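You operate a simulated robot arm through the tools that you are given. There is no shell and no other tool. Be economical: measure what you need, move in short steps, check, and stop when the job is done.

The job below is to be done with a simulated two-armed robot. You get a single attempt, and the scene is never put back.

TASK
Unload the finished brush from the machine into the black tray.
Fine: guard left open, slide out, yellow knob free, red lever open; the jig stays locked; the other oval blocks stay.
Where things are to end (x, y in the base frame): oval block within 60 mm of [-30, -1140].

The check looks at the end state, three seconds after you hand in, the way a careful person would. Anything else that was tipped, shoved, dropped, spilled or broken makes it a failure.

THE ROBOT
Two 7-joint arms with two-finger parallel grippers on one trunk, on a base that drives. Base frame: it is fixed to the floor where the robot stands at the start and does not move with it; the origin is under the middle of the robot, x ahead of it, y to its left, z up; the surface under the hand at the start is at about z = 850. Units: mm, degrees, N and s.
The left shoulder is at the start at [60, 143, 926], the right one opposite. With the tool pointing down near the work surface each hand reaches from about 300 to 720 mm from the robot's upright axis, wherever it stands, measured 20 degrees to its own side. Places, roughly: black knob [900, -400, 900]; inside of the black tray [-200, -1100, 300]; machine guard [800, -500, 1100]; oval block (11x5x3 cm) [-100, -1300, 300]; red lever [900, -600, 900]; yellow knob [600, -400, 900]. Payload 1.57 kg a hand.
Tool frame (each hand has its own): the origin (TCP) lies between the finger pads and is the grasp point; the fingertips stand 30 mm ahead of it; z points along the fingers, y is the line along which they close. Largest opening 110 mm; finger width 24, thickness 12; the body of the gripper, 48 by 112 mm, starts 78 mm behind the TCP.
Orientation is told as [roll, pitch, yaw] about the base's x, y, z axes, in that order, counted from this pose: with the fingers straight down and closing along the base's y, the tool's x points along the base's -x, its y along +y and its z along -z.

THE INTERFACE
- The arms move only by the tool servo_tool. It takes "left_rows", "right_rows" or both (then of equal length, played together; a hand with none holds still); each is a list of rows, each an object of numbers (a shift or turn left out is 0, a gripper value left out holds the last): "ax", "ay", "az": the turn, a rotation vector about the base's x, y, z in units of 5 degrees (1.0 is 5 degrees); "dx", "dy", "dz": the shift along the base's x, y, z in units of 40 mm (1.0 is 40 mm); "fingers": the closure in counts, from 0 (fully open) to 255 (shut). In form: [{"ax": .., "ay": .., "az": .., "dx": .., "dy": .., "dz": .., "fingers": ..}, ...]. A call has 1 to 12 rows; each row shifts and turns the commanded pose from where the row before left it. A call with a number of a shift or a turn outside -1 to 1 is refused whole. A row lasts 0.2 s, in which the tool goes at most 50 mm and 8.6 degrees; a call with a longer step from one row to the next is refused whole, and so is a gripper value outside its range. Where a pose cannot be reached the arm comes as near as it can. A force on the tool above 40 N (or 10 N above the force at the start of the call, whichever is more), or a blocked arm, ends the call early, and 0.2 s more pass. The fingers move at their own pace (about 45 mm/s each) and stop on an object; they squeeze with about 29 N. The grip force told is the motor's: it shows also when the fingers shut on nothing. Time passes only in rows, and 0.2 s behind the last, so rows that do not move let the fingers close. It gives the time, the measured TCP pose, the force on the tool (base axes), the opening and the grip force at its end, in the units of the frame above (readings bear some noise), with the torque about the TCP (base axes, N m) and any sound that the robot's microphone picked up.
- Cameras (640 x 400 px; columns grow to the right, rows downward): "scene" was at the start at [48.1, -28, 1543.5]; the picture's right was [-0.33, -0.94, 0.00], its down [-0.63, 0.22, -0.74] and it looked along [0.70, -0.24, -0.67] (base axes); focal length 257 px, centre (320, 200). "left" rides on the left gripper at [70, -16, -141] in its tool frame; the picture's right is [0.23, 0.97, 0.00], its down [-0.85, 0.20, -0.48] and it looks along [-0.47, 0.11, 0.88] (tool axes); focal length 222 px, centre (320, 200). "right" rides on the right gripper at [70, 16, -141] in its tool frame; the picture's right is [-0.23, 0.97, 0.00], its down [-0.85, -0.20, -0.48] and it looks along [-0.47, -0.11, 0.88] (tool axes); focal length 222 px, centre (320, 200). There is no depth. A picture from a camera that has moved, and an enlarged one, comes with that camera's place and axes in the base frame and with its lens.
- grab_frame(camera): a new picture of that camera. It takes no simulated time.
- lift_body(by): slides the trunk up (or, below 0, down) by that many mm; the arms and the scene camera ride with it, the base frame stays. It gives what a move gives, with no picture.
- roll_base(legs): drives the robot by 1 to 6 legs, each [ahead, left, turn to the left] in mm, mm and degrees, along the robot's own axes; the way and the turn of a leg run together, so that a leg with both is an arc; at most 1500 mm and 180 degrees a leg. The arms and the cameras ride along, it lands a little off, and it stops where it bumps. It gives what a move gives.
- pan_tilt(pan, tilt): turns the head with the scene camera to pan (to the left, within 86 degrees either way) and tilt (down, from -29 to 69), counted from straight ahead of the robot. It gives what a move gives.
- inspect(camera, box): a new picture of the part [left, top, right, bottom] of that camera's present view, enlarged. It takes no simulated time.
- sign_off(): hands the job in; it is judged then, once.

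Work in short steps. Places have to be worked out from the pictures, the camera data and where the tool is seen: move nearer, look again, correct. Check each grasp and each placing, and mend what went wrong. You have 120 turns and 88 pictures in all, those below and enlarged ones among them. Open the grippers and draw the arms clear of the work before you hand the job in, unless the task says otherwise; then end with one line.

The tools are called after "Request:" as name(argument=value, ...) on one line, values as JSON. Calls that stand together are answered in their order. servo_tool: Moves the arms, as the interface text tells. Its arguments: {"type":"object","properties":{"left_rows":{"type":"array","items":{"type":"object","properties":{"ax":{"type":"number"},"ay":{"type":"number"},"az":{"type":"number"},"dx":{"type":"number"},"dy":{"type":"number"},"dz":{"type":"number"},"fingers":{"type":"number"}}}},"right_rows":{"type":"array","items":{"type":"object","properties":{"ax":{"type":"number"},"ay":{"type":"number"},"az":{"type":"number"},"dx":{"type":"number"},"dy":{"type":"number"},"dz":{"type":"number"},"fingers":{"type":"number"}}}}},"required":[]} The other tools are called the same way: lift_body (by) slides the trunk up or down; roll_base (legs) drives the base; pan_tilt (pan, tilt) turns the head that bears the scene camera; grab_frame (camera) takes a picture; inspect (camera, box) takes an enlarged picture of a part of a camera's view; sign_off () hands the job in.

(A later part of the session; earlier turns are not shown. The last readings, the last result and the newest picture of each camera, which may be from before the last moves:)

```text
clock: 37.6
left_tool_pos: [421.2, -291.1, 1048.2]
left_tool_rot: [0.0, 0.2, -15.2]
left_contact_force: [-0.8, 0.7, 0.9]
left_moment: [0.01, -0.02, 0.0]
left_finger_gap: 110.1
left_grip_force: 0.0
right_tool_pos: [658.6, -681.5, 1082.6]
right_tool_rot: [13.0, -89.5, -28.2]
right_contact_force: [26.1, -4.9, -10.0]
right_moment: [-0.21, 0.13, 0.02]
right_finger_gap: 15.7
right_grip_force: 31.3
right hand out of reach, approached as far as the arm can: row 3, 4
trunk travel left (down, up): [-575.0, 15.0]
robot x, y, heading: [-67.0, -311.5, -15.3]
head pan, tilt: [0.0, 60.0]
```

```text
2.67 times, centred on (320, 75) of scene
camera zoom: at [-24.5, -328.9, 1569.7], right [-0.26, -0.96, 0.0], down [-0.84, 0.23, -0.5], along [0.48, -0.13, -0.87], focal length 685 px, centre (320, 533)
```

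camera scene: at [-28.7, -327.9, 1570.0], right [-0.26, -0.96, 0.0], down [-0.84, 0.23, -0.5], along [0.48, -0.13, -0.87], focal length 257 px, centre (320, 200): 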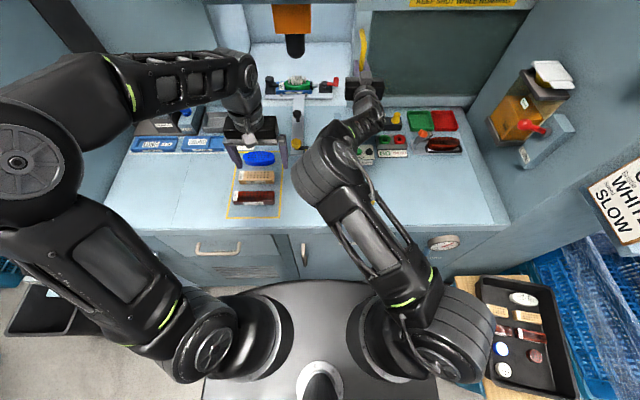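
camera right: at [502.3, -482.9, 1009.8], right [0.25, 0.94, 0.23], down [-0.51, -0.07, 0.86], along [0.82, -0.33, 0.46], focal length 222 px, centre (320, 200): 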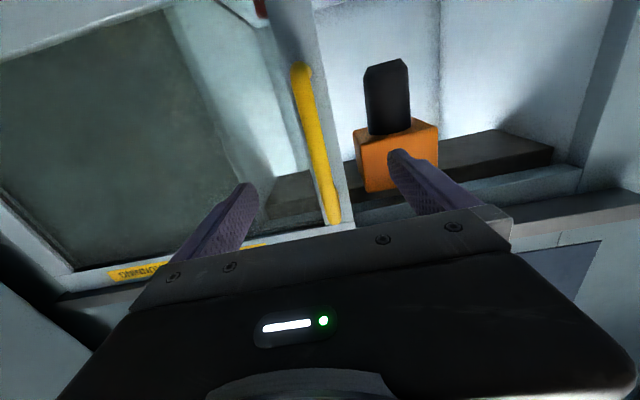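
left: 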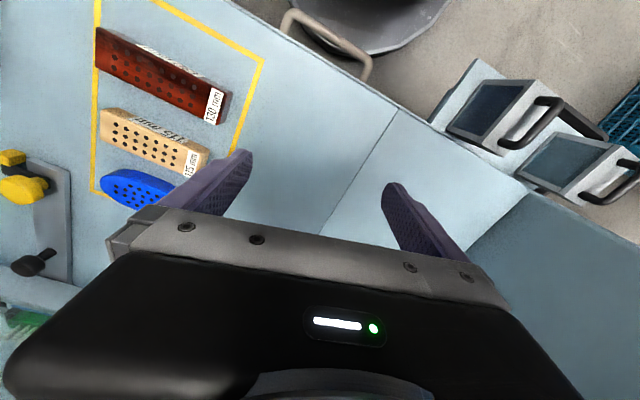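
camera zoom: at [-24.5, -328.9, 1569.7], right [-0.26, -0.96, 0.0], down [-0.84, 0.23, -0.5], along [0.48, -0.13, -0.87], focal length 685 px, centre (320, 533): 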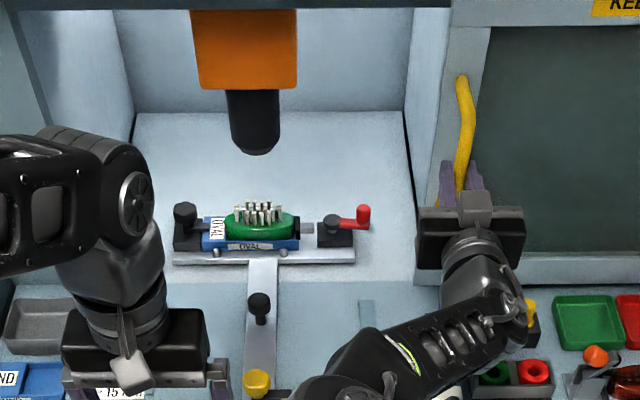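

Guard is fully open past the aperture. I release it and withdraw the right hand back and to the right.

Request:
servo_tool(right_rows=[{"fingers": 0}, {}, {}, {}, {}, {"dx": -0.8, "dy": 0.21}, {"dx": -0.8, "dy": 0.21}, {"dx": -0.9, "dy": -0.5}, {"dx": -0.9, "dy": -0.5}, {"dx": -0.9, "dy": -0.5}, {"dx": -0.9, "dy": -0.5}, {"dx": -0.7, "dy": -0.5}])

Request:
servo_tool(left_rows=[{"dx": 0.62, "dy": -0.44}, {"dx": 0.62, "dy": -0.44}, {"dx": 0.62, "dy": -0.44}, {"dx": 0.62, "dy": -0.44}, {"dx": 0.62, "dy": -0.44}, {"dx": 0.62, "dy": -0.44}, {"dx": 0.62, "dy": -0.44}])

Request:
grab_frame(camera="left")

Request:
grab_frame(camera="scene")

```text
clock: 40.2
left_tool_pos: [416.1, -291.4, 1051.1]
left_tool_rot: [0.0, 0.0, -15.2]
left_contact_force: [-0.4, -0.1, 0.5]
left_moment: [-0.01, 0.01, 0.01]
left_finger_gap: 109.9
left_grip_force: 0.1
right_tool_pos: [420.5, -756.1, 1092.6]
right_tool_rot: [44.3, -89.8, -59.5]
right_contact_force: [-1.0, 0.2, 0.1]
right_moment: [0.0, -0.03, 0.01]
right_finger_gap: 110.1
right_grip_force: 0.0
right hand out of reach, approached as far as the arm can: row 12
trunk travel left (down, up): [-575.0, 15.0]
robot x, y, heading: [-63.5, -314.4, -15.2]
head pan, tilt: [0.0, 60.0]
```

```text
clock: 41.8
left_tool_pos: [573.3, -402.3, 1052.3]
left_tool_rot: [-0.3, -0.5, -15.3]
left_contact_force: [0.3, 1.2, 0.1]
left_moment: [-0.02, -0.01, -0.03]
left_finger_gap: 110.1
left_grip_force: 0.1
left hand out of reach, approached as far as the arm can: row 7
right_tool_pos: [421.9, -755.9, 1093.5]
right_tool_rot: [35.2, -89.8, -50.4]
right_contact_force: [-0.2, -0.1, 0.0]
right_moment: [0.03, 0.0, -0.02]
right_finger_gap: 110.0
right_grip_force: 0.1
trunk travel left (down, up): [-575.0, 15.0]
robot x, y, heading: [-64.7, -317.3, -15.3]
head pan, tilt: [0.0, 60.0]
```

```text
57 pictures are left
camera left: at [502.0, -399.5, 1192.7], right [0.04, 1.0, -0.01], down [0.87, -0.03, 0.49], along [0.49, -0.02, -0.87], focal length 222 px, centre (320, 200)
```

left: 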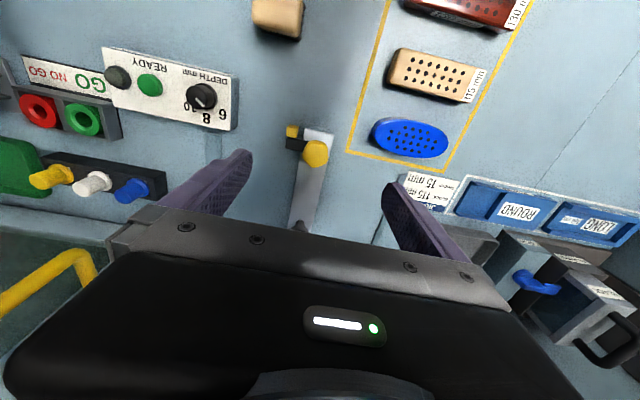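

```text
56 pictures are left
camera scene: at [-30.4, -325.7, 1570.0], right [-0.26, -0.96, 0.0], down [-0.84, 0.23, -0.5], along [0.48, -0.13, -0.87], focal length 257 px, centre (320, 200)
```

scene: 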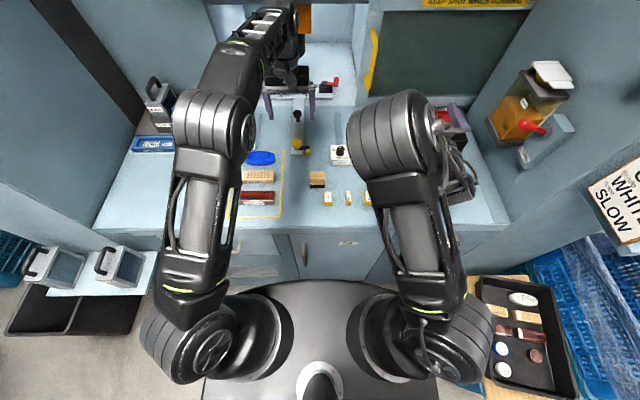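

I zoom on the yellow knob from the left wrist camera.

Request:
inspect(camera="left", box=[265, 110, 375, 230])

Request:
inspect(camera="scene", box=[250, 70, 370, 170])

```text
3.33 times, centred on (320, 170) of left
camera zoom: at [502.0, -399.5, 1192.7], right [0.04, 1.0, -0.01], down [0.87, -0.03, 0.49], along [0.49, -0.02, -0.87], focal length 740 px, centre (320, 300)
```

zoom: 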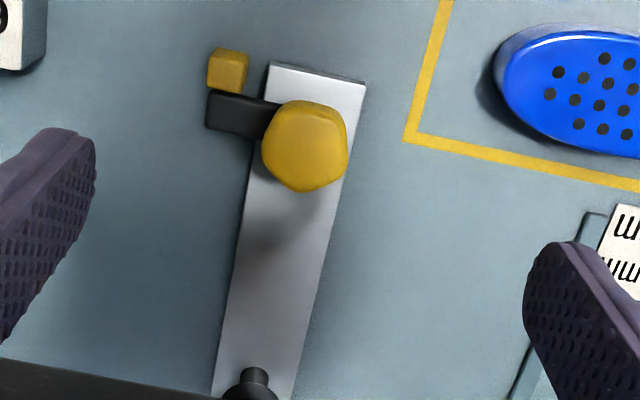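

```text
4.00 times, centred on (310, 120) of scene
camera zoom: at [-30.4, -325.7, 1570.0], right [-0.26, -0.96, 0.0], down [-0.84, 0.23, -0.5], along [0.48, -0.13, -0.87], focal length 1028 px, centre (360, 520)
```

zoom: 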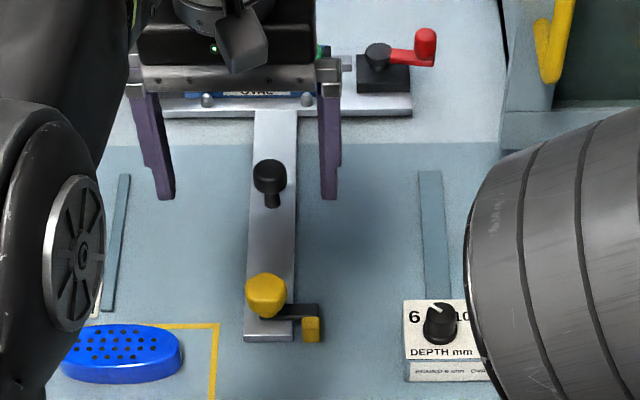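

The yellow knob is on the slide bar at about [605, -411], z≈880, with a side arm to the right. I turn the left hand -80° so the fingers close fore-aft around it, descending over it.

Request:
servo_tool(left_rows=[{"az": -1, "dx": 0.068, "dy": -0.018, "dz": -0.2}, {"az": -1, "dx": 0.068, "dy": -0.018, "dz": -0.2}, {"az": -1, "dx": 0.068, "dy": -0.018, "dz": -0.2}, {"az": -1, "dx": 0.068, "dy": -0.018, "dz": -0.2}, {"az": -1, "dx": 0.068, "dy": -0.018, "dz": -0.2}, {"az": -1, "dx": 0.068, "dy": -0.018, "dz": -0.2}, {"az": -1, "dx": 0.068, "dy": -0.018, "dz": -0.2}, {"az": -1, "dx": 0.068, "dy": -0.018, "dz": -0.2}, {"az": -1, "dx": 0.068, "dy": -0.018, "dz": -0.2}, {"az": -1, "dx": 0.068, "dy": -0.018, "dz": -0.2}, {"az": -1, "dx": 0.068, "dy": -0.018, "dz": -0.2}, {"az": -1, "dx": 0.068, "dy": -0.018, "dz": -0.2}])

Request:
grab_frame(camera="left")

Request:
inspect(camera="scene", box=[250, 70, 370, 170])

```text
clock: 44.4
left_tool_pos: [608.5, -412.0, 953.8]
left_tool_rot: [-0.1, -0.1, -75.3]
left_contact_force: [0.5, 0.3, 0.4]
left_moment: [-0.02, -0.01, -0.03]
left_finger_gap: 110.0
left_grip_force: 0.1
right_tool_pos: [421.8, -756.6, 1093.1]
right_tool_rot: [41.6, -89.8, -56.9]
right_contact_force: [0.2, 0.5, -0.2]
right_moment: [-0.02, -0.02, 0.03]
right_finger_gap: 110.1
right_grip_force: 0.1
trunk travel left (down, up): [-575.0, 15.0]
robot x, y, heading: [-66.9, -313.3, -15.0]
head pan, tilt: [0.0, 60.0]
```

```text
53 pictures are left
camera left: at [576.7, -348.2, 1095.0], right [0.88, 0.47, 0.0], down [0.41, -0.78, 0.48], along [0.22, -0.42, -0.88], focal length 222 px, centre (320, 200)
```

left: 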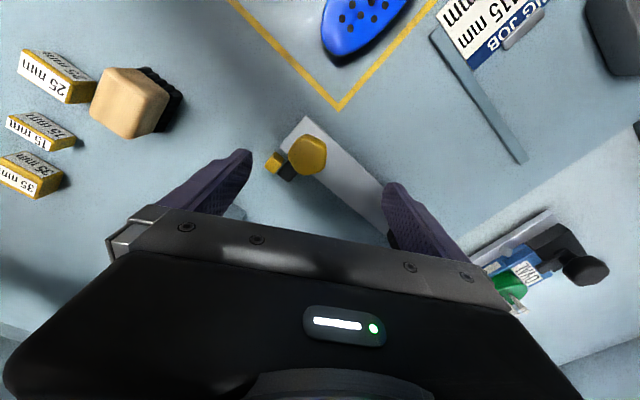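

```text
4.00 times, centred on (310, 120) of scene
camera zoom: at [-30.0, -327.3, 1570.0], right [-0.26, -0.96, 0.0], down [-0.84, 0.23, -0.5], along [0.48, -0.13, -0.87], focal length 1028 px, centre (360, 520)
```

zoom: 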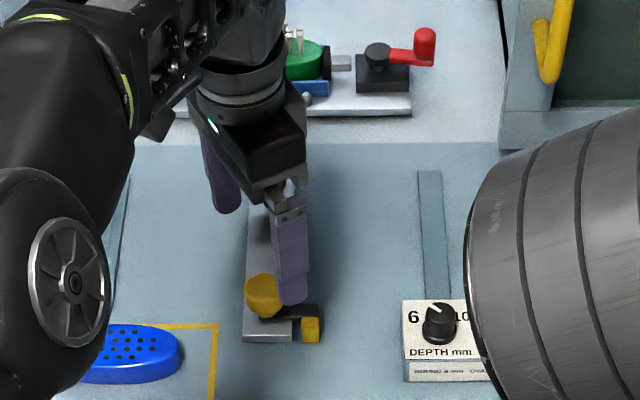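

Knob is at ~[596, -412]. I rotate 20° further for clearance from the side arm, shift 12 mm and descend to z≈893.

Request:
servo_tool(left_rows=[{"az": -1, "dx": -0.075}, {"az": -1, "dx": -0.075}, {"az": -1, "dx": -0.075}, {"az": -1, "dx": -0.075}, {"dz": -0.38}, {"dz": -0.38}, {"dz": -0.38}, {"dz": -0.38}])

Request:
grab_frame(camera="left")

Request:
inspect(camera="scene", box=[250, 70, 370, 170])

```text
clock: 46.2
left_tool_pos: [594.5, -409.3, 893.7]
left_tool_rot: [-0.1, 0.0, -95.2]
left_contact_force: [0.4, -0.1, 0.3]
left_moment: [-0.01, 0.02, 0.02]
left_finger_gap: 109.9
left_grip_force: 0.1
right_tool_pos: [420.9, -755.6, 1093.7]
right_tool_rot: [41.8, -89.8, -57.0]
right_contact_force: [-0.7, 0.8, 0.8]
right_moment: [0.01, 0.03, -0.02]
right_finger_gap: 110.2
right_grip_force: 0.1
trunk travel left (down, up): [-575.0, 15.0]
robot x, y, heading: [-63.6, -319.7, -15.4]
head pan, tilt: [0.0, 60.0]
```

```text
51 pictures are left
camera left: at [585.4, -339.3, 1034.4], right [0.99, 0.14, 0.0], down [0.12, -0.87, 0.48], along [0.07, -0.47, -0.88], focal length 222 px, centre (320, 200)
```

left: 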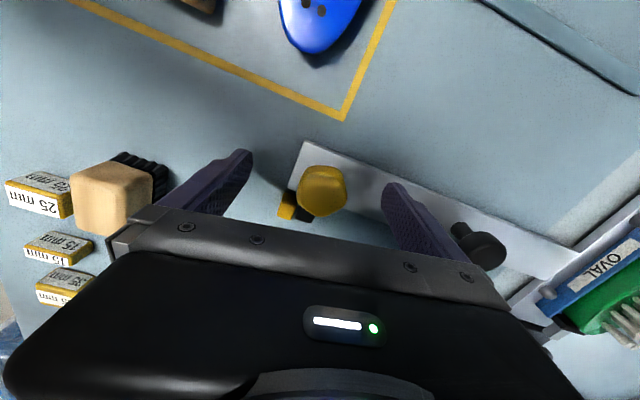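

```text
4.00 times, centred on (310, 120) of scene
camera zoom: at [-30.0, -327.3, 1570.0], right [-0.26, -0.96, 0.0], down [-0.84, 0.23, -0.5], along [0.48, -0.13, -0.87], focal length 1028 px, centre (360, 520)
```

zoom: 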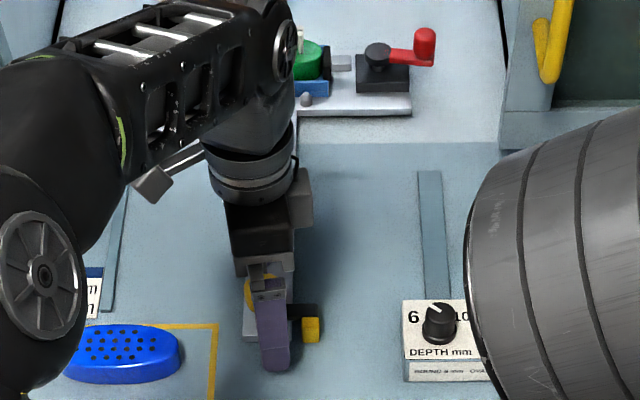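

The knob sits between the fingers. I close on it.

Request:
servo_tool(left_rows=[{"dy": -0.08, "fingers": 255}, {}, {}, {}, {}, {}])

Request:
grab_frame(camera="left")

```text
clock: 47.6
left_tool_pos: [594.4, -412.3, 893.8]
left_tool_rot: [0.1, -0.1, -95.2]
left_contact_force: [4.8, -1.0, 0.1]
left_moment: [-0.17, -0.39, -0.01]
left_finger_gap: 37.4
left_grip_force: 29.8
right_tool_pos: [421.8, -756.1, 1092.3]
right_tool_rot: [37.9, -89.8, -52.9]
right_contact_force: [-1.0, -0.1, 0.5]
right_moment: [-0.01, 0.01, -0.02]
right_finger_gap: 109.9
right_grip_force: 0.1
trunk travel left (down, up): [-575.0, 15.0]
robot x, y, heading: [-66.2, -318.7, -15.2]
head pan, tilt: [0.0, 60.0]
```

```text
49 pictures are left
camera left: at [586.3, -341.8, 1034.9], right [0.99, 0.14, 0.0], down [0.12, -0.87, 0.48], along [0.07, -0.47, -0.88], focal length 222 px, centre (320, 200)
```

left: 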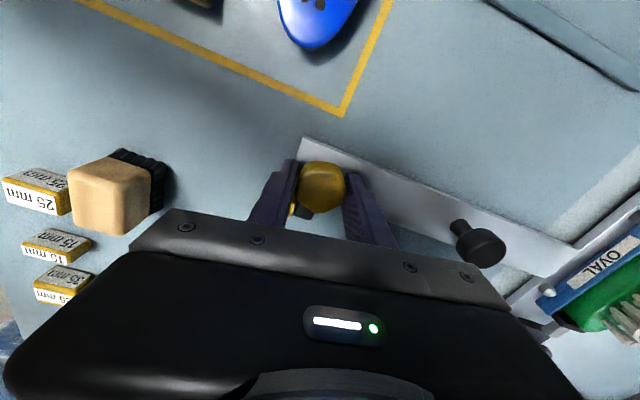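

Knob gripped (37 mm). I try twisting it counter-clockwise 15° and watch the torque and the arm.

Request:
servo_tool(left_rows=[{"az": 0.6}, {"az": 0.6}, {"az": 0.6}, {"az": 0.6}, {"az": 0.6}])

Request:
grab_frame(camera="left")

```text
clock: 48.8
left_tool_pos: [595.4, -412.3, 893.4]
left_tool_rot: [-0.1, -0.1, -80.0]
left_contact_force: [-2.0, 6.1, -2.0]
left_moment: [-1.07, -0.25, 0.0]
left_finger_gap: 37.2
left_grip_force: 43.5
right_tool_pos: [420.5, -755.4, 1092.9]
right_tool_rot: [36.6, -89.8, -51.6]
right_contact_force: [1.0, 0.2, -0.3]
right_moment: [0.01, -0.02, -0.02]
right_finger_gap: 110.1
right_grip_force: 0.0
trunk travel left (down, up): [-575.0, 15.0]
robot x, y, heading: [-66.9, -316.3, -15.4]
head pan, tilt: [0.0, 60.0]
```

```text
48 pictures are left
camera left: at [569.1, -346.9, 1035.1], right [0.92, 0.39, 0.0], down [0.34, -0.81, 0.48], along [0.19, -0.44, -0.88], focal length 222 px, centre (320, 200)
```

left: 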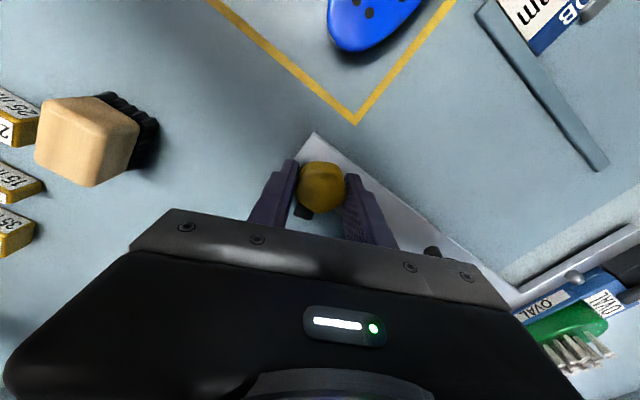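

It turns without resistance. I continue counter-clockwise 50° more.

Request:
servo_tool(left_rows=[{"az": 0.8}, {"az": 0.8}, {"az": 0.8}, {"az": 0.8}, {"az": 0.8}, {"az": 0.8}, {"az": 0.8}, {"az": 0.8}, {"az": 0.8}, {"az": 0.8}])

Request:
inspect(camera="scene", box=[250, 70, 370, 170])

Request:
grab_frame(camera="left")

```text
clock: 51.0
left_tool_pos: [595.3, -410.2, 892.8]
left_tool_rot: [0.0, 0.0, -39.9]
left_contact_force: [-4.5, 22.2, -4.7]
left_moment: [0.25, 0.2, -0.03]
left_finger_gap: 37.5
left_grip_force: 43.8
right_tool_pos: [421.3, -754.4, 1093.4]
right_tool_rot: [21.9, -89.8, -37.2]
right_contact_force: [0.3, -0.4, -0.1]
right_moment: [0.01, 0.02, 0.0]
right_finger_gap: 110.1
right_grip_force: 0.1
trunk travel left (down, up): [-575.0, 15.0]
robot x, y, heading: [-63.8, -319.3, -14.9]
head pan, tilt: [0.0, 60.0]
```

```text
4.00 times, centred on (310, 120) of scene
camera zoom: at [-30.1, -324.6, 1569.9], right [-0.26, -0.97, 0.0], down [-0.84, 0.23, -0.5], along [0.48, -0.13, -0.87], focal length 1028 px, centre (360, 520)
```

zoom: 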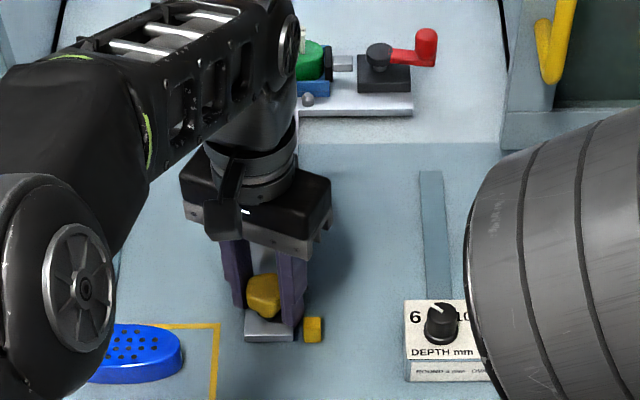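

```text
46 pictures are left
camera left: at [533.3, -378.5, 1035.2], right [0.45, 0.89, 0.0], down [0.78, -0.4, 0.48], along [0.43, -0.22, -0.88], focal length 222 px, centre (320, 200)
```

left: 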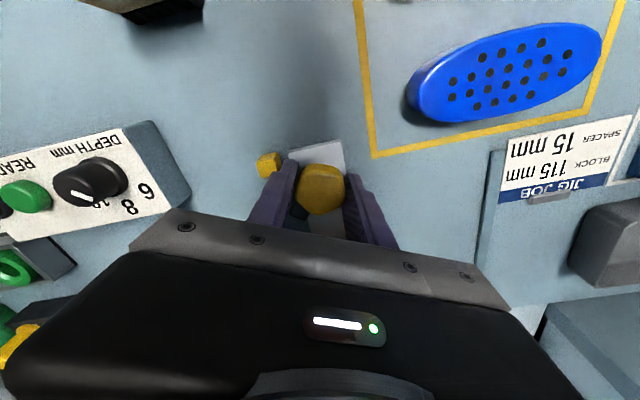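

The yellow peg is fixed and the knob's arm has swung clear of it. I continue ~40° so the arm lies along the bar.

Request:
servo_tool(left_rows=[{"az": 0.8, "dy": 0.03}, {"az": 0.8, "dy": 0.02}, {"az": 0.8}, {"az": 0.8}, {"az": 0.8}, {"az": 0.8}, {"az": 0.8}, {"az": 0.8}, {"az": 0.8}, {"az": 0.8}])

Request:
grab_frame(camera="left")

```text
clock: 53.2
left_tool_pos: [595.8, -409.9, 894.6]
left_tool_rot: [-0.1, -0.1, -0.1]
left_contact_force: [0.3, 16.1, -4.9]
left_moment: [0.16, -0.74, -0.04]
left_finger_gap: 37.0
left_grip_force: 43.3
right_tool_pos: [421.5, -755.3, 1093.4]
right_tool_rot: [22.9, -89.8, -38.0]
right_contact_force: [-0.3, 0.1, 0.0]
right_moment: [0.01, 0.01, 0.0]
right_finger_gap: 110.1
right_grip_force: 0.0
trunk travel left (down, up): [-575.0, 15.0]
robot x, y, heading: [-65.0, -320.8, -15.3]
head pan, tilt: [0.0, 60.0]
```

```text
45 pictures are left
camera left: at [527.4, -426.4, 1035.2], right [-0.23, 0.97, 0.0], down [0.85, 0.2, 0.48], along [0.47, 0.11, -0.88], focal length 222 px, centre (320, 200)
```

left: 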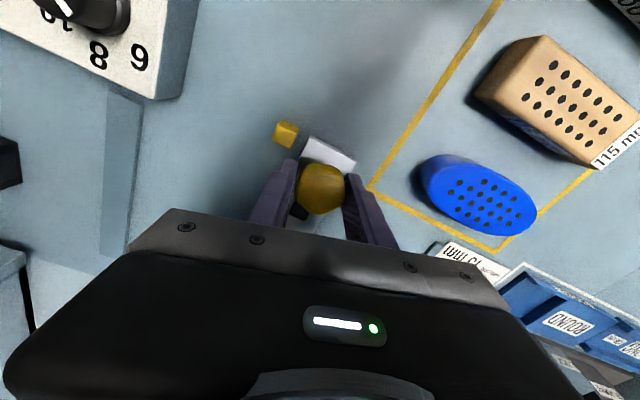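

Knob's arm is now clear along the bar. Still holding the knob, I try pulling the slide toward the robot a little.

Request:
servo_tool(left_rows=[{"dx": -0.24, "dy": 0.065}, {"dx": -0.24, "dy": 0.065}, {"dx": -0.24, "dy": 0.065}])

Request:
inspect(camera="scene", box=[220, 50, 380, 150])

```text
clock: 53.8
left_tool_pos: [587.9, -408.3, 895.0]
left_tool_rot: [-0.5, -1.4, 0.2]
left_contact_force: [14.4, -4.6, -20.0]
left_moment: [-0.14, -1.46, 0.49]
left_finger_gap: 37.3
left_grip_force: 44.0
right_tool_pos: [424.1, -757.2, 1090.9]
right_tool_rot: [25.0, -89.8, -40.1]
right_contact_force: [-0.8, 0.2, -0.5]
right_moment: [0.03, -0.01, 0.01]
right_finger_gap: 110.0
right_grip_force: 0.2
trunk travel left (down, up): [-575.0, 15.0]
robot x, y, heading: [-61.2, -317.9, -15.0]
head pan, tilt: [0.0, 60.0]
stopped in row 3 (left hand): the force on the tool passed its limit at 46 N (the readings are from after the stop); the commanded pose is now the measured one
```

```text
4.00 times, centred on (300, 100) of scene
camera zoom: at [-26.1, -328.9, 1569.5], right [-0.26, -0.96, 0.0], down [-0.84, 0.23, -0.5], along [0.48, -0.13, -0.87], focal length 1028 px, centre (400, 600)
```

zoom: 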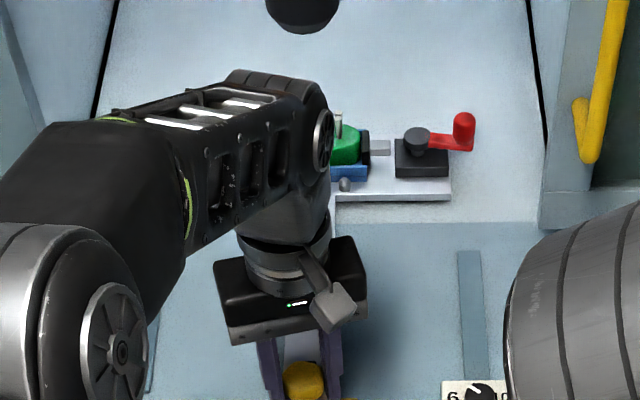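

Pull met >40 N. I release the yellow knob, rise and look at its state.

Request:
servo_tool(left_rows=[{"fingers": 100}, {}, {}, {"dz": 0.8}, {"dz": 0.8}, {"dz": 0.8}, {"dx": -0.5, "dy": 0.6, "dz": 0.5}, {"dx": -0.5, "dy": 0.6, "dz": 0.5}, {"dx": -0.5, "dy": 0.6, "dz": 0.5}, {"dx": -0.5, "dy": 0.6}])

Request:
inspect(camera="scene", box=[240, 60, 360, 160])

Request:
grab_frame(camera="left")

```text
clock: 56.0
left_tool_pos: [503.7, -310.7, 1053.8]
left_tool_rot: [-0.6, -1.3, 0.1]
left_contact_force: [-0.1, 0.6, -0.2]
left_moment: [-0.02, -0.03, -0.01]
left_finger_gap: 66.9
left_grip_force: 0.1
right_tool_pos: [420.5, -756.9, 1094.5]
right_tool_rot: [42.7, -89.9, -57.9]
right_contact_force: [0.1, 0.7, -0.7]
right_moment: [-0.01, 0.0, 0.0]
right_finger_gap: 110.0
right_grip_force: 0.1
trunk travel left (down, up): [-575.0, 15.0]
robot x, y, heading: [-63.0, -319.5, -15.4]
head pan, tilt: [0.0, 60.0]
```

```text
4.00 times, centred on (300, 110) of scene
camera zoom: at [-29.9, -326.9, 1570.0], right [-0.26, -0.96, 0.0], down [-0.84, 0.23, -0.5], along [0.48, -0.13, -0.87], focal length 1028 px, centre (400, 560)
```

zoom: 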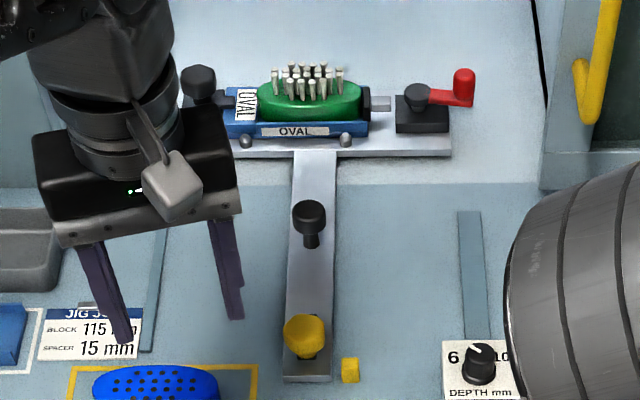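

```text
42 pictures are left
camera left: at [432.4, -325.8, 1192.8], right [-0.23, 0.97, -0.01], down [0.84, 0.2, 0.5], along [0.48, 0.1, -0.87], focal length 222 px, centre (320, 200)
```

left: 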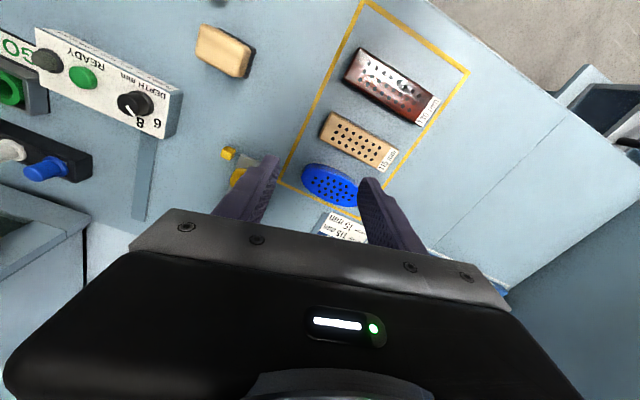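

Request:
inspect(camera="scene", box=[295, 120, 345, 165])

```text
8.89 times, centred on (320, 142) of scene
camera zoom: at [-29.9, -326.9, 1570.0], right [-0.26, -0.96, 0.0], down [-0.84, 0.23, -0.5], along [0.48, -0.13, -0.87], focal length 2283 px, centre (320, 711)
```

zoom: 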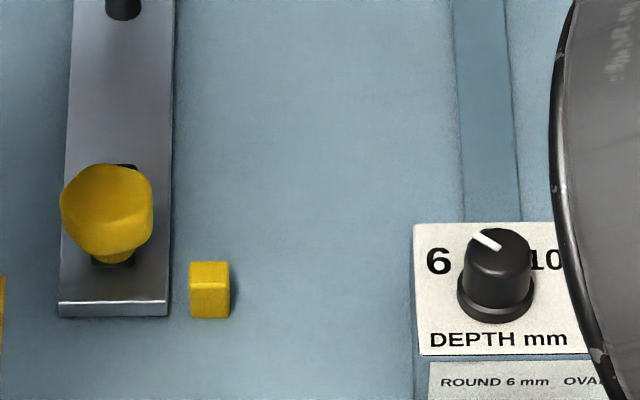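

The knob's arm now points away along the bar — free. The dark knob on the bar (≈[724, -444], z≈896) is the pull; I bring the left hand to it tilted 45° forward.

Request:
servo_tool(left_rows=[{"az": -1, "dx": 0.344, "dy": -0.245, "dz": -0.2}, {"az": -1, "dx": 0.344, "dy": -0.245, "dz": -0.2}, {"az": -1, "dx": 0.344, "dy": -0.245, "dz": -0.2}, {"ax": -0.259, "ay": -0.966, "dx": 0.344, "dy": -0.245, "dz": -0.2}, {"ax": -0.259, "ay": -0.966, "dx": 0.344, "dy": -0.245, "dz": -0.2}, {"ax": -0.259, "ay": -0.966, "dx": 0.344, "dy": -0.245, "dz": -0.2}, {"ax": -0.259, "ay": -0.966, "dx": 0.344, "dy": -0.245, "dz": -0.2}, {"ax": -0.259, "ay": -0.966, "dx": 0.344, "dy": -0.245, "dz": -0.2}, {"ax": -0.259, "ay": -0.966, "dx": 0.344, "dy": -0.245, "dz": -0.2}, {"ax": -0.259, "ay": -0.966, "dx": 0.344, "dy": -0.245, "dz": -0.2}, {"ax": -0.259, "ay": -0.966, "dx": 0.344, "dy": -0.245, "dz": -0.2}, {"ax": -0.259, "ay": -0.966, "dx": 0.344, "dy": -0.245, "dz": -0.2}])

Request:
grab_frame(camera="left")

Request:
inspect(camera="scene", box=[240, 60, 360, 160])

```text
clock: 58.6
left_tool_pos: [669.8, -431.1, 959.6]
left_tool_rot: [-0.6, -46.2, -14.9]
left_contact_force: [0.0, -0.1, 0.0]
left_moment: [0.0, 0.0, 0.02]
left_finger_gap: 66.9
left_grip_force: 0.1
right_tool_pos: [421.6, -757.0, 1092.1]
right_tool_rot: [44.6, -89.9, -59.7]
right_contact_force: [-0.5, -0.6, -0.3]
right_moment: [0.0, -0.01, -0.03]
right_finger_gap: 110.1
right_grip_force: 0.0
trunk travel left (down, up): [-575.0, 15.0]
robot x, y, heading: [-64.2, -321.6, -15.1]
head pan, tilt: [0.0, 60.0]
```

```text
40 pictures are left
camera left: at [522.2, -407.1, 1005.1], right [0.11, 0.98, -0.17], down [0.29, 0.13, 0.95], along [0.95, -0.15, -0.27], focal length 222 px, centre (320, 200)
```

left: 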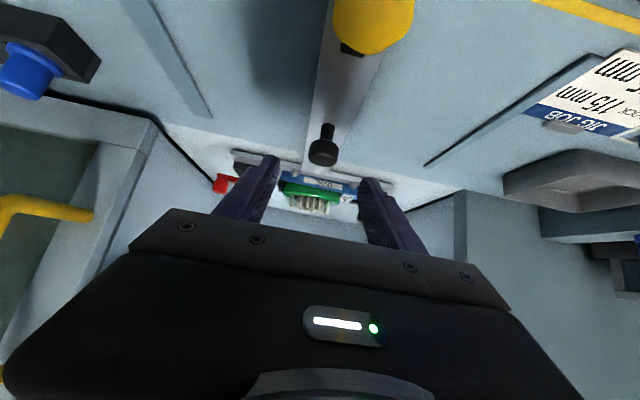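

```text
4.00 times, centred on (300, 110) of scene
camera zoom: at [-29.4, -328.2, 1570.0], right [-0.26, -0.96, 0.0], down [-0.84, 0.23, -0.5], along [0.48, -0.13, -0.87], focal length 1028 px, centre (400, 560)
```

zoom: 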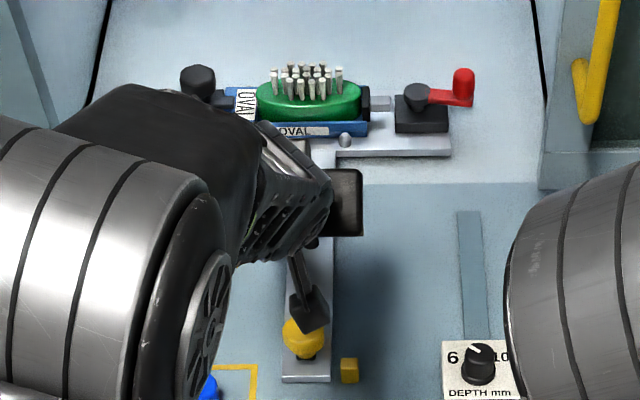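

Confirmed at [725, -445, 896]. I ease the tilt a little (camera clearance over the yellow knob) and advance onto the pull knob.

Request:
servo_tool(left_rows=[{"ax": 0.16, "ay": 0.58, "dx": 0.32, "dy": -0.085, "dz": -0.4}, {"ax": 0.16, "ay": 0.58, "dx": 0.32, "dy": -0.085, "dz": -0.4}, {"dx": 0.32, "dy": -0.085, "dz": -0.4}, {"dx": 0.32, "dy": -0.085, "dz": -0.4}])

Request:
grab_frame(camera="left")

```text
clock: 59.6
left_tool_pos: [720.2, -443.3, 892.2]
left_tool_rot: [-0.4, -40.1, -15.0]
left_contact_force: [0.2, -0.6, 0.9]
left_moment: [-0.01, -0.01, 0.03]
left_finger_gap: 67.0
left_grip_force: 0.1
right_tool_pos: [422.4, -756.0, 1092.4]
right_tool_rot: [38.2, -89.8, -53.5]
right_contact_force: [0.6, -0.1, -0.3]
right_moment: [0.0, -0.01, -0.01]
right_finger_gap: 109.9
right_grip_force: 0.0
trunk travel left (down, up): [-575.0, 15.0]
robot x, y, heading: [-65.3, -317.0, -15.4]
head pan, tilt: [0.0, 60.0]
```

```text
38 pictures are left
camera left: at [578.5, -422.1, 955.7], right [0.09, 0.98, -0.15], down [0.39, 0.11, 0.92], along [0.92, -0.14, -0.37], focal length 222 px, centre (320, 200)
```

left: 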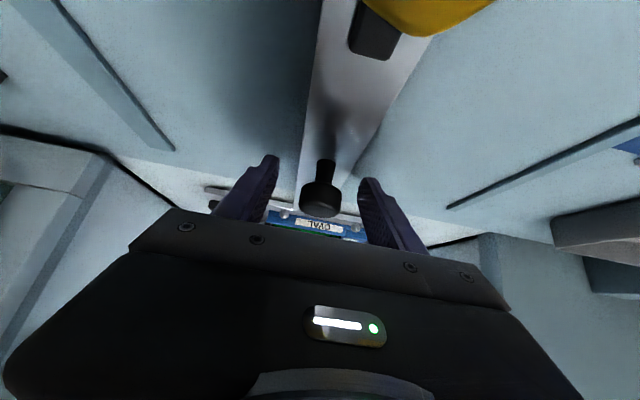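

The knob is between the fingers. Close and pull gently.

Request:
servo_tool(left_rows=[{"fingers": 255}, {}, {}, {}, {}])

Request:
servo_tool(left_rows=[{"dx": -0.12, "dy": 0.032}, {"dx": -0.18, "dy": 0.049}, {"dx": -0.24, "dy": 0.065}, {"dx": -0.24, "dy": 0.065}])

Request:
inspect(camera="scene", box=[240, 60, 360, 160])

```text
clock: 60.8
left_tool_pos: [721.5, -442.3, 892.7]
left_tool_rot: [-0.4, -40.0, -14.9]
left_contact_force: [4.3, 9.1, -1.6]
left_moment: [0.08, -0.06, 0.14]
left_finger_gap: 31.4
left_grip_force: 40.1
right_tool_pos: [422.9, -756.0, 1093.3]
right_tool_rot: [30.4, -89.9, -45.5]
right_contact_force: [-0.2, 0.2, -0.3]
right_moment: [0.0, 0.02, 0.0]
right_finger_gap: 109.7
right_grip_force: 0.0
trunk travel left (down, up): [-575.0, 15.0]
robot x, y, heading: [-61.6, -319.4, -15.5]
head pan, tilt: [0.0, 60.0]
```

```text
clock: 61.8
left_tool_pos: [687.0, -432.7, 892.5]
left_tool_rot: [-0.4, -40.0, -15.0]
left_contact_force: [1.3, 9.3, 0.1]
left_moment: [-0.14, -0.69, 0.12]
left_finger_gap: 31.3
left_grip_force: 40.1
right_tool_pos: [421.8, -754.9, 1093.9]
right_tool_rot: [33.8, -89.8, -48.9]
right_contact_force: [-0.4, -0.3, -0.1]
right_moment: [0.05, 0.03, -0.02]
right_finger_gap: 109.8
right_grip_force: 0.0
trunk travel left (down, up): [-575.0, 15.0]
robot x, y, heading: [-63.6, -316.3, -15.2]
head pan, tilt: [0.0, 60.0]
```

```text
4.00 times, centred on (300, 110) of scene
camera zoom: at [-29.4, -326.2, 1569.9], right [-0.26, -0.96, 0.0], down [-0.84, 0.23, -0.5], along [0.48, -0.13, -0.87], focal length 1028 px, centre (400, 560)
```

zoom: 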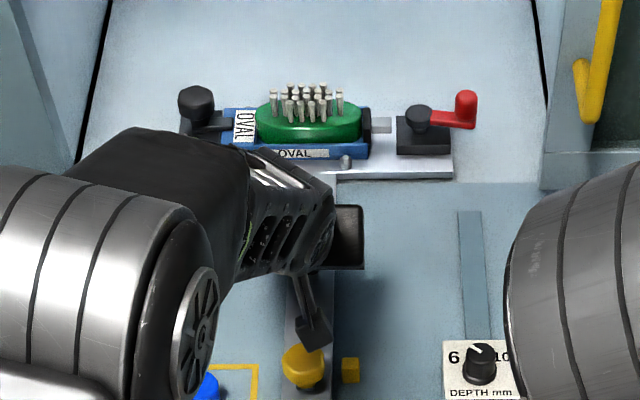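

The slide moves freely. I keep pulling 120 mm more.

Request:
servo_tool(left_rows=[{"dx": -0.48, "dy": 0.13}, {"dx": -0.48, "dy": 0.13}, {"dx": -0.48, "dy": 0.13}, {"dx": -0.48, "dy": 0.13}, {"dx": -0.48, "dy": 0.13}, {"dx": -0.48, "dy": 0.13}])

Request:
grab_frame(camera="scene")

```text
clock: 63.2
left_tool_pos: [572.5, -405.3, 892.1]
left_tool_rot: [-0.4, -39.9, -15.1]
left_contact_force: [-0.7, -1.1, -13.1]
left_moment: [-0.17, 0.01, 0.13]
left_finger_gap: 31.3
left_grip_force: 40.5
right_tool_pos: [421.9, -757.3, 1092.8]
right_tool_rot: [36.3, -89.8, -51.5]
right_contact_force: [-0.2, 0.1, -0.4]
right_moment: [0.0, 0.0, -0.01]
right_finger_gap: 110.0
right_grip_force: 0.1
trunk travel left (down, up): [-575.0, 15.0]
robot x, y, heading: [-63.4, -310.0, -15.4]
head pan, tilt: [0.0, 60.0]
```

```text
36 pictures are left
camera scene: at [-28.6, -327.8, 1569.8], right [-0.26, -0.96, 0.0], down [-0.84, 0.23, -0.5], along [0.48, -0.13, -0.87], focal length 257 px, centre (320, 200)
```

scene: 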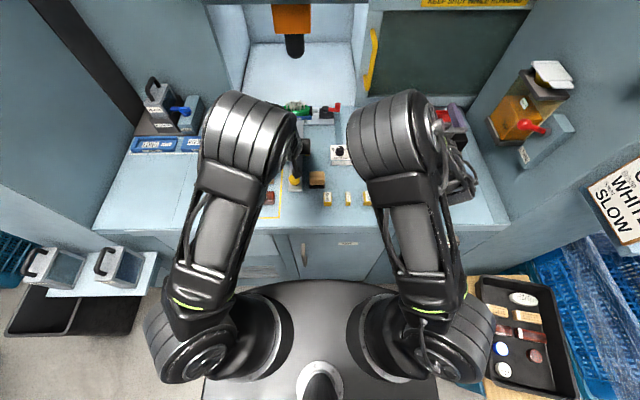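

Slide is ~155 mm out. I check clearance between its plate and the depth box before pulling more.

Request:
inspect(camera="scene", box=[250, 80, 370, 180])

```text
4.00 times, centred on (310, 130) of scene
camera zoom: at [-28.6, -327.8, 1569.8], right [-0.26, -0.96, 0.0], down [-0.84, 0.23, -0.5], along [0.48, -0.13, -0.87], focal length 1028 px, centre (360, 480)
```

zoom: 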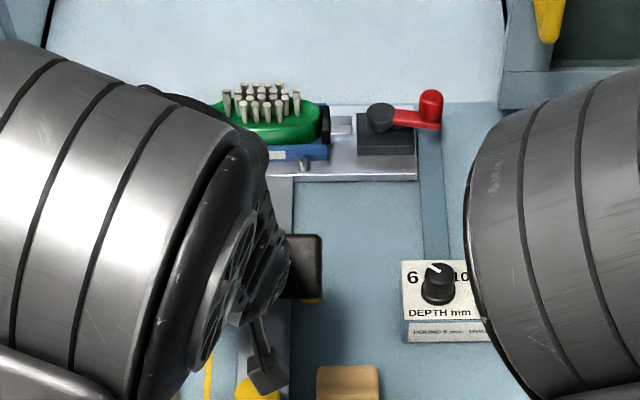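

There's room; I pull another ~50 mm gently.

Request:
servo_tool(left_rows=[{"dx": -0.3, "dy": 0.081}, {"dx": -0.3, "dy": 0.081}, {"dx": -0.3, "dy": 0.081}, {"dx": -0.3, "dy": 0.081}])

Request:
inspect(camera="scene", box=[250, 80, 370, 180])

```text
clock: 64.2
left_tool_pos: [525.5, -391.9, 892.8]
left_tool_rot: [-0.4, -40.2, -15.1]
left_contact_force: [-2.4, -4.7, -12.0]
left_moment: [-0.31, -0.58, 0.02]
left_finger_gap: 31.3
left_grip_force: 39.8
right_tool_pos: [422.6, -757.2, 1091.5]
right_tool_rot: [40.1, -89.7, -55.4]
right_contact_force: [-0.4, 0.1, 0.8]
right_moment: [0.0, 0.02, 0.02]
right_finger_gap: 110.2
right_grip_force: 0.1
trunk travel left (down, up): [-575.0, 15.0]
robot x, y, heading: [-66.6, -319.3, -15.1]
head pan, tilt: [0.0, 60.0]
```

```text
4.00 times, centred on (310, 130) of scene
camera zoom: at [-28.7, -328.3, 1569.9], right [-0.26, -0.96, 0.0], down [-0.84, 0.23, -0.5], along [0.48, -0.13, -0.87], focal length 1028 px, centre (360, 480)
```

zoom: 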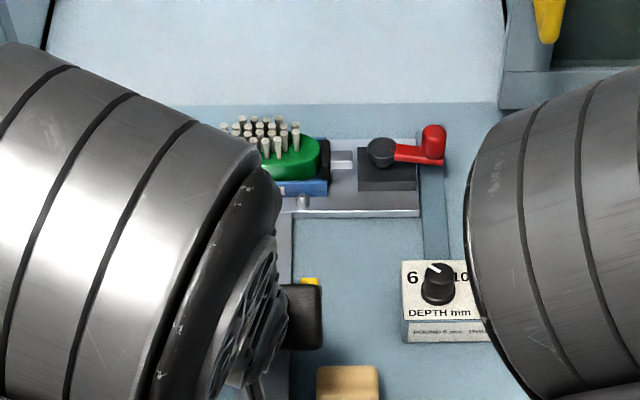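

Slide is ~200 mm out. I release the pull and retract the left hand, while bringing the right hand, tilted 45°, toward the red lever.

Request:
servo_tool(left_rows=[{"fingers": 0}, {}, {}, {"dx": -0.31, "dy": 0.084, "dz": 0.38}, {"dx": -0.31, "dy": 0.084, "dz": 0.38}, {"dx": -0.31, "dy": 0.084, "dz": 0.38}, {"dx": -0.31, "dy": 0.084, "dz": 0.38}, {"dx": -0.31, "dy": 0.084, "dz": 0.38}, {"dx": 0.16, "dy": 0.6, "dz": 0.4}, {"dx": 0.16, "dy": 0.6, "dz": 0.4}, {"dx": 0.16, "dy": 0.6, "dz": 0.4}, {"dx": 0.16, "dy": 0.6}], right_rows=[{"dz": 0}, {"dz": 0}, {"dz": 0}, {"ax": 0.259, "ay": 0.966, "dx": 0.42, "dy": 0.53, "dz": -0.25}, {"ax": 0.259, "ay": 0.966, "dx": 0.42, "dy": 0.53, "dz": -0.25}, {"ax": 0.259, "ay": 0.966, "dx": 0.42, "dy": 0.53, "dz": -0.25}, {"ax": 0.259, "ay": 0.966, "dx": 0.42, "dy": 0.53, "dz": -0.25}, {"ax": 0.259, "ay": 0.966, "dx": 0.42, "dy": 0.53, "dz": -0.25}, {"ax": 0.259, "ay": 0.966, "dx": 0.42, "dy": 0.53, "dz": -0.25}, {"ax": 0.259, "ay": 0.966, "dx": 0.42, "dy": 0.53, "dz": -0.25}, {"ax": 0.259, "ay": 0.966, "dx": 0.42, "dy": 0.53, "dz": -0.25}, {"ax": 0.259, "ay": 0.966, "dx": 0.42, "dy": 0.53, "dz": -0.25}])

Request:
grab_frame(camera="right")

Request:
inspect(camera="scene", box=[220, 70, 380, 180])

```text
clock: 66.8
left_tool_pos: [490.0, -275.5, 1018.3]
left_tool_rot: [-0.4, -40.1, -15.1]
left_contact_force: [0.7, 0.7, -0.4]
left_moment: [-0.03, 0.0, -0.03]
left_finger_gap: 110.1
left_grip_force: 0.0
right_tool_pos: [570.4, -566.0, 1002.2]
right_tool_rot: [-0.1, -44.7, -15.2]
right_contact_force: [0.2, -0.4, -0.5]
right_moment: [-0.02, 0.01, 0.0]
right_finger_gap: 110.2
right_grip_force: 0.1
trunk travel left (down, up): [-575.0, 15.0]
robot x, y, heading: [-65.2, -312.1, -15.6]
head pan, tilt: [0.0, 60.0]
```

```text
33 pictures are left
camera right: at [432.0, -510.9, 1054.0], right [0.41, 0.9, 0.16], down [0.21, -0.26, 0.94], along [0.89, -0.35, -0.3], focal length 222 px, centre (320, 200)
```

right: 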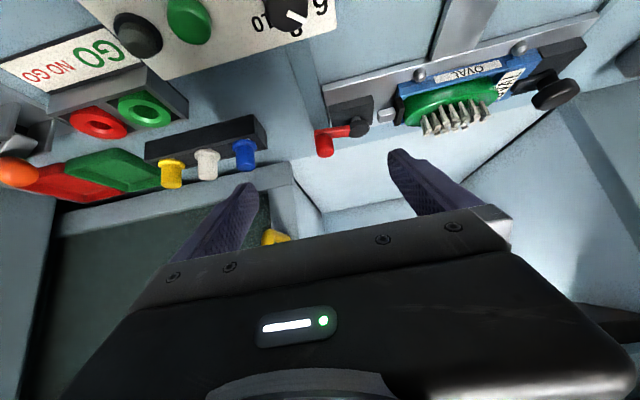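

```text
3.64 times, centred on (300, 125) of scene
camera zoom: at [-28.3, -326.8, 1569.9], right [-0.26, -0.96, 0.0], down [-0.84, 0.23, -0.5], along [0.48, -0.13, -0.87], focal length 934 px, centre (393, 473)
```

zoom: 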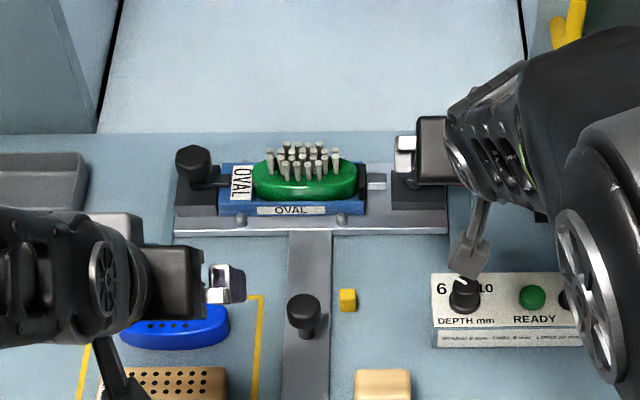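

Red lever knob is at about [643, -577, ~915], pivot at [644, -538]. I narrow the fingers and approach with the right hand, then check.

Request:
servo_tool(right_rows=[{"fingers": 172, "dx": 0.317, "dy": -0.015, "dz": -0.39}, {"dx": 0.317, "dy": -0.015, "dz": -0.39}, {"dx": 0.317, "dy": -0.015, "dz": -0.39}, {}, {}])

Request:
grab_frame(camera="right")

Request:
inspect(camera="scene", box=[290, 70, 390, 150])

```text
clock: 68.0
left_tool_pos: [488.9, -277.4, 1018.5]
left_tool_rot: [-0.4, -40.2, -15.0]
left_contact_force: [0.8, -0.2, 0.8]
left_moment: [0.04, 0.01, 0.0]
left_finger_gap: 109.9
left_grip_force: 0.0
right_tool_pos: [613.1, -567.6, 954.1]
right_tool_rot: [-0.2, -44.7, -15.1]
right_contact_force: [0.4, -0.1, 0.3]
right_moment: [0.01, 0.01, -0.02]
right_finger_gap: 35.9
right_grip_force: 0.1
trunk travel left (down, up): [-575.0, 15.0]
robot x, y, heading: [-62.5, -318.6, -15.2]
head pan, tilt: [0.0, 60.0]
```

```text
31 pictures are left
camera right: at [471.8, -512.0, 1005.8], right [0.41, 0.9, 0.16], down [0.21, -0.26, 0.94], along [0.89, -0.35, -0.29], focal length 222 px, centre (320, 200)
```

right: 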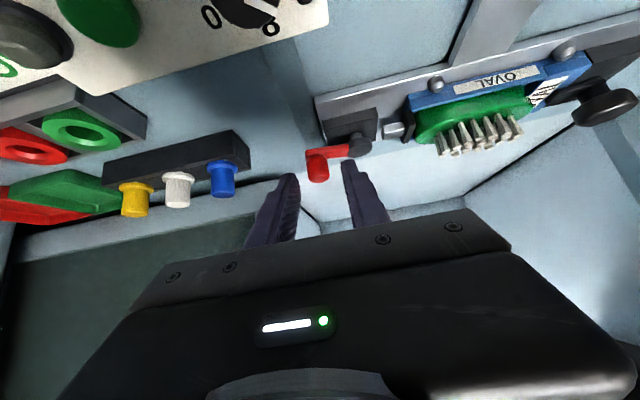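

```text
5.00 times, centred on (340, 110) of scene
camera zoom: at [-29.2, -327.4, 1569.9], right [-0.26, -0.96, 0.0], down [-0.84, 0.23, -0.5], along [0.48, -0.13, -0.87], focal length 1284 px, centre (220, 650)
```

zoom: 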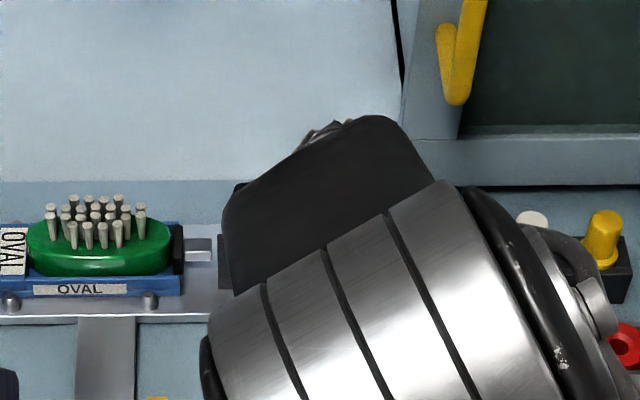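

Lever knob is in line with the fingers. I advance 26 mm ahead / 28 down and close on it.

Request:
servo_tool(right_rows=[{"dx": 0.207, "dy": -0.068, "dz": -0.233}, {"dx": 0.207, "dy": -0.068, "dz": -0.233}, {"dx": 0.207, "dy": -0.068, "dz": -0.233}, {"fingers": 255}, {}, {}, {}])

Request:
grab_frame(camera="right")

```text
clock: 69.6
left_tool_pos: [488.3, -277.4, 1018.7]
left_tool_rot: [-0.4, -40.1, -15.0]
left_contact_force: [-0.4, -0.1, -0.1]
left_moment: [0.0, -0.01, -0.02]
left_finger_gap: 110.1
left_grip_force: 0.1
right_tool_pos: [636.2, -574.3, 926.7]
right_tool_rot: [0.0, -44.7, -15.1]
right_contact_force: [-0.3, -0.4, -0.1]
right_moment: [0.0, -0.03, 0.02]
right_finger_gap: 0.0
right_grip_force: 21.7
trunk travel left (down, up): [-575.0, 15.0]
robot x, y, heading: [-69.2, -316.6, -15.2]
head pan, tilt: [0.0, 60.0]
```

```text
29 pictures are left
camera right: at [496.0, -519.0, 978.0], right [0.41, 0.9, 0.16], down [0.21, -0.26, 0.94], along [0.89, -0.35, -0.29], focal length 222 px, centre (320, 200)
```

right: 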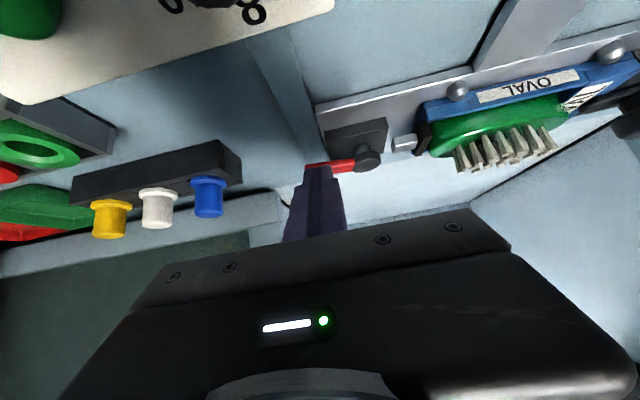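

Fingers closed just short of the knob, which I now place at [664, -584, 908] (pivot [677, -541]). With closed fingers directly in front, I push it away gently to test that direction.

Request:
servo_tool(right_rows=[{"dx": 0.24, "dy": -0.065}, {"dx": 0.24, "dy": -0.065}, {"dx": 0.24, "dy": -0.065}])

Request:
grab_frame(camera="right")

```text
clock: 70.4
left_tool_pos: [489.5, -277.1, 1017.7]
left_tool_rot: [-0.4, -40.2, -15.0]
left_contact_force: [0.4, -0.5, -1.4]
left_moment: [0.0, 0.0, 0.0]
left_finger_gap: 110.1
left_grip_force: 0.1
right_tool_pos: [657.6, -578.2, 932.9]
right_tool_rot: [-0.2, -45.0, -15.1]
right_contact_force: [0.3, -0.3, -0.1]
right_moment: [-0.02, 0.01, 0.01]
right_finger_gap: 0.1
right_grip_force: 21.1
right hand out of reach, approached as far as the arm can: row 3
trunk travel left (down, up): [-575.0, 15.0]
robot x, y, heading: [-65.1, -318.3, -15.2]
head pan, tilt: [0.0, 60.0]
```

```text
28 pictures are left
camera right: at [516.1, -522.5, 983.7], right [0.41, 0.9, 0.16], down [0.21, -0.26, 0.94], along [0.89, -0.36, -0.29], focal length 222 px, centre (320, 200)
```

right: 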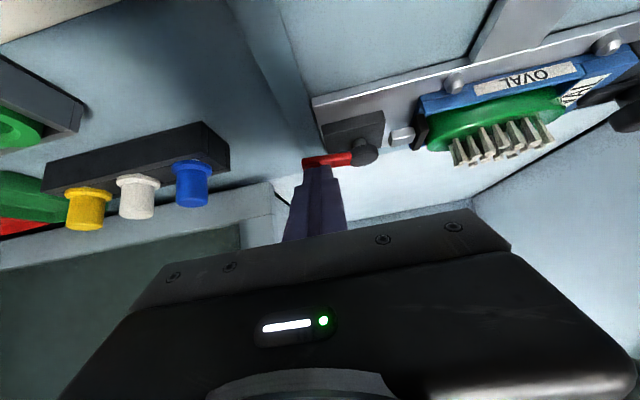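

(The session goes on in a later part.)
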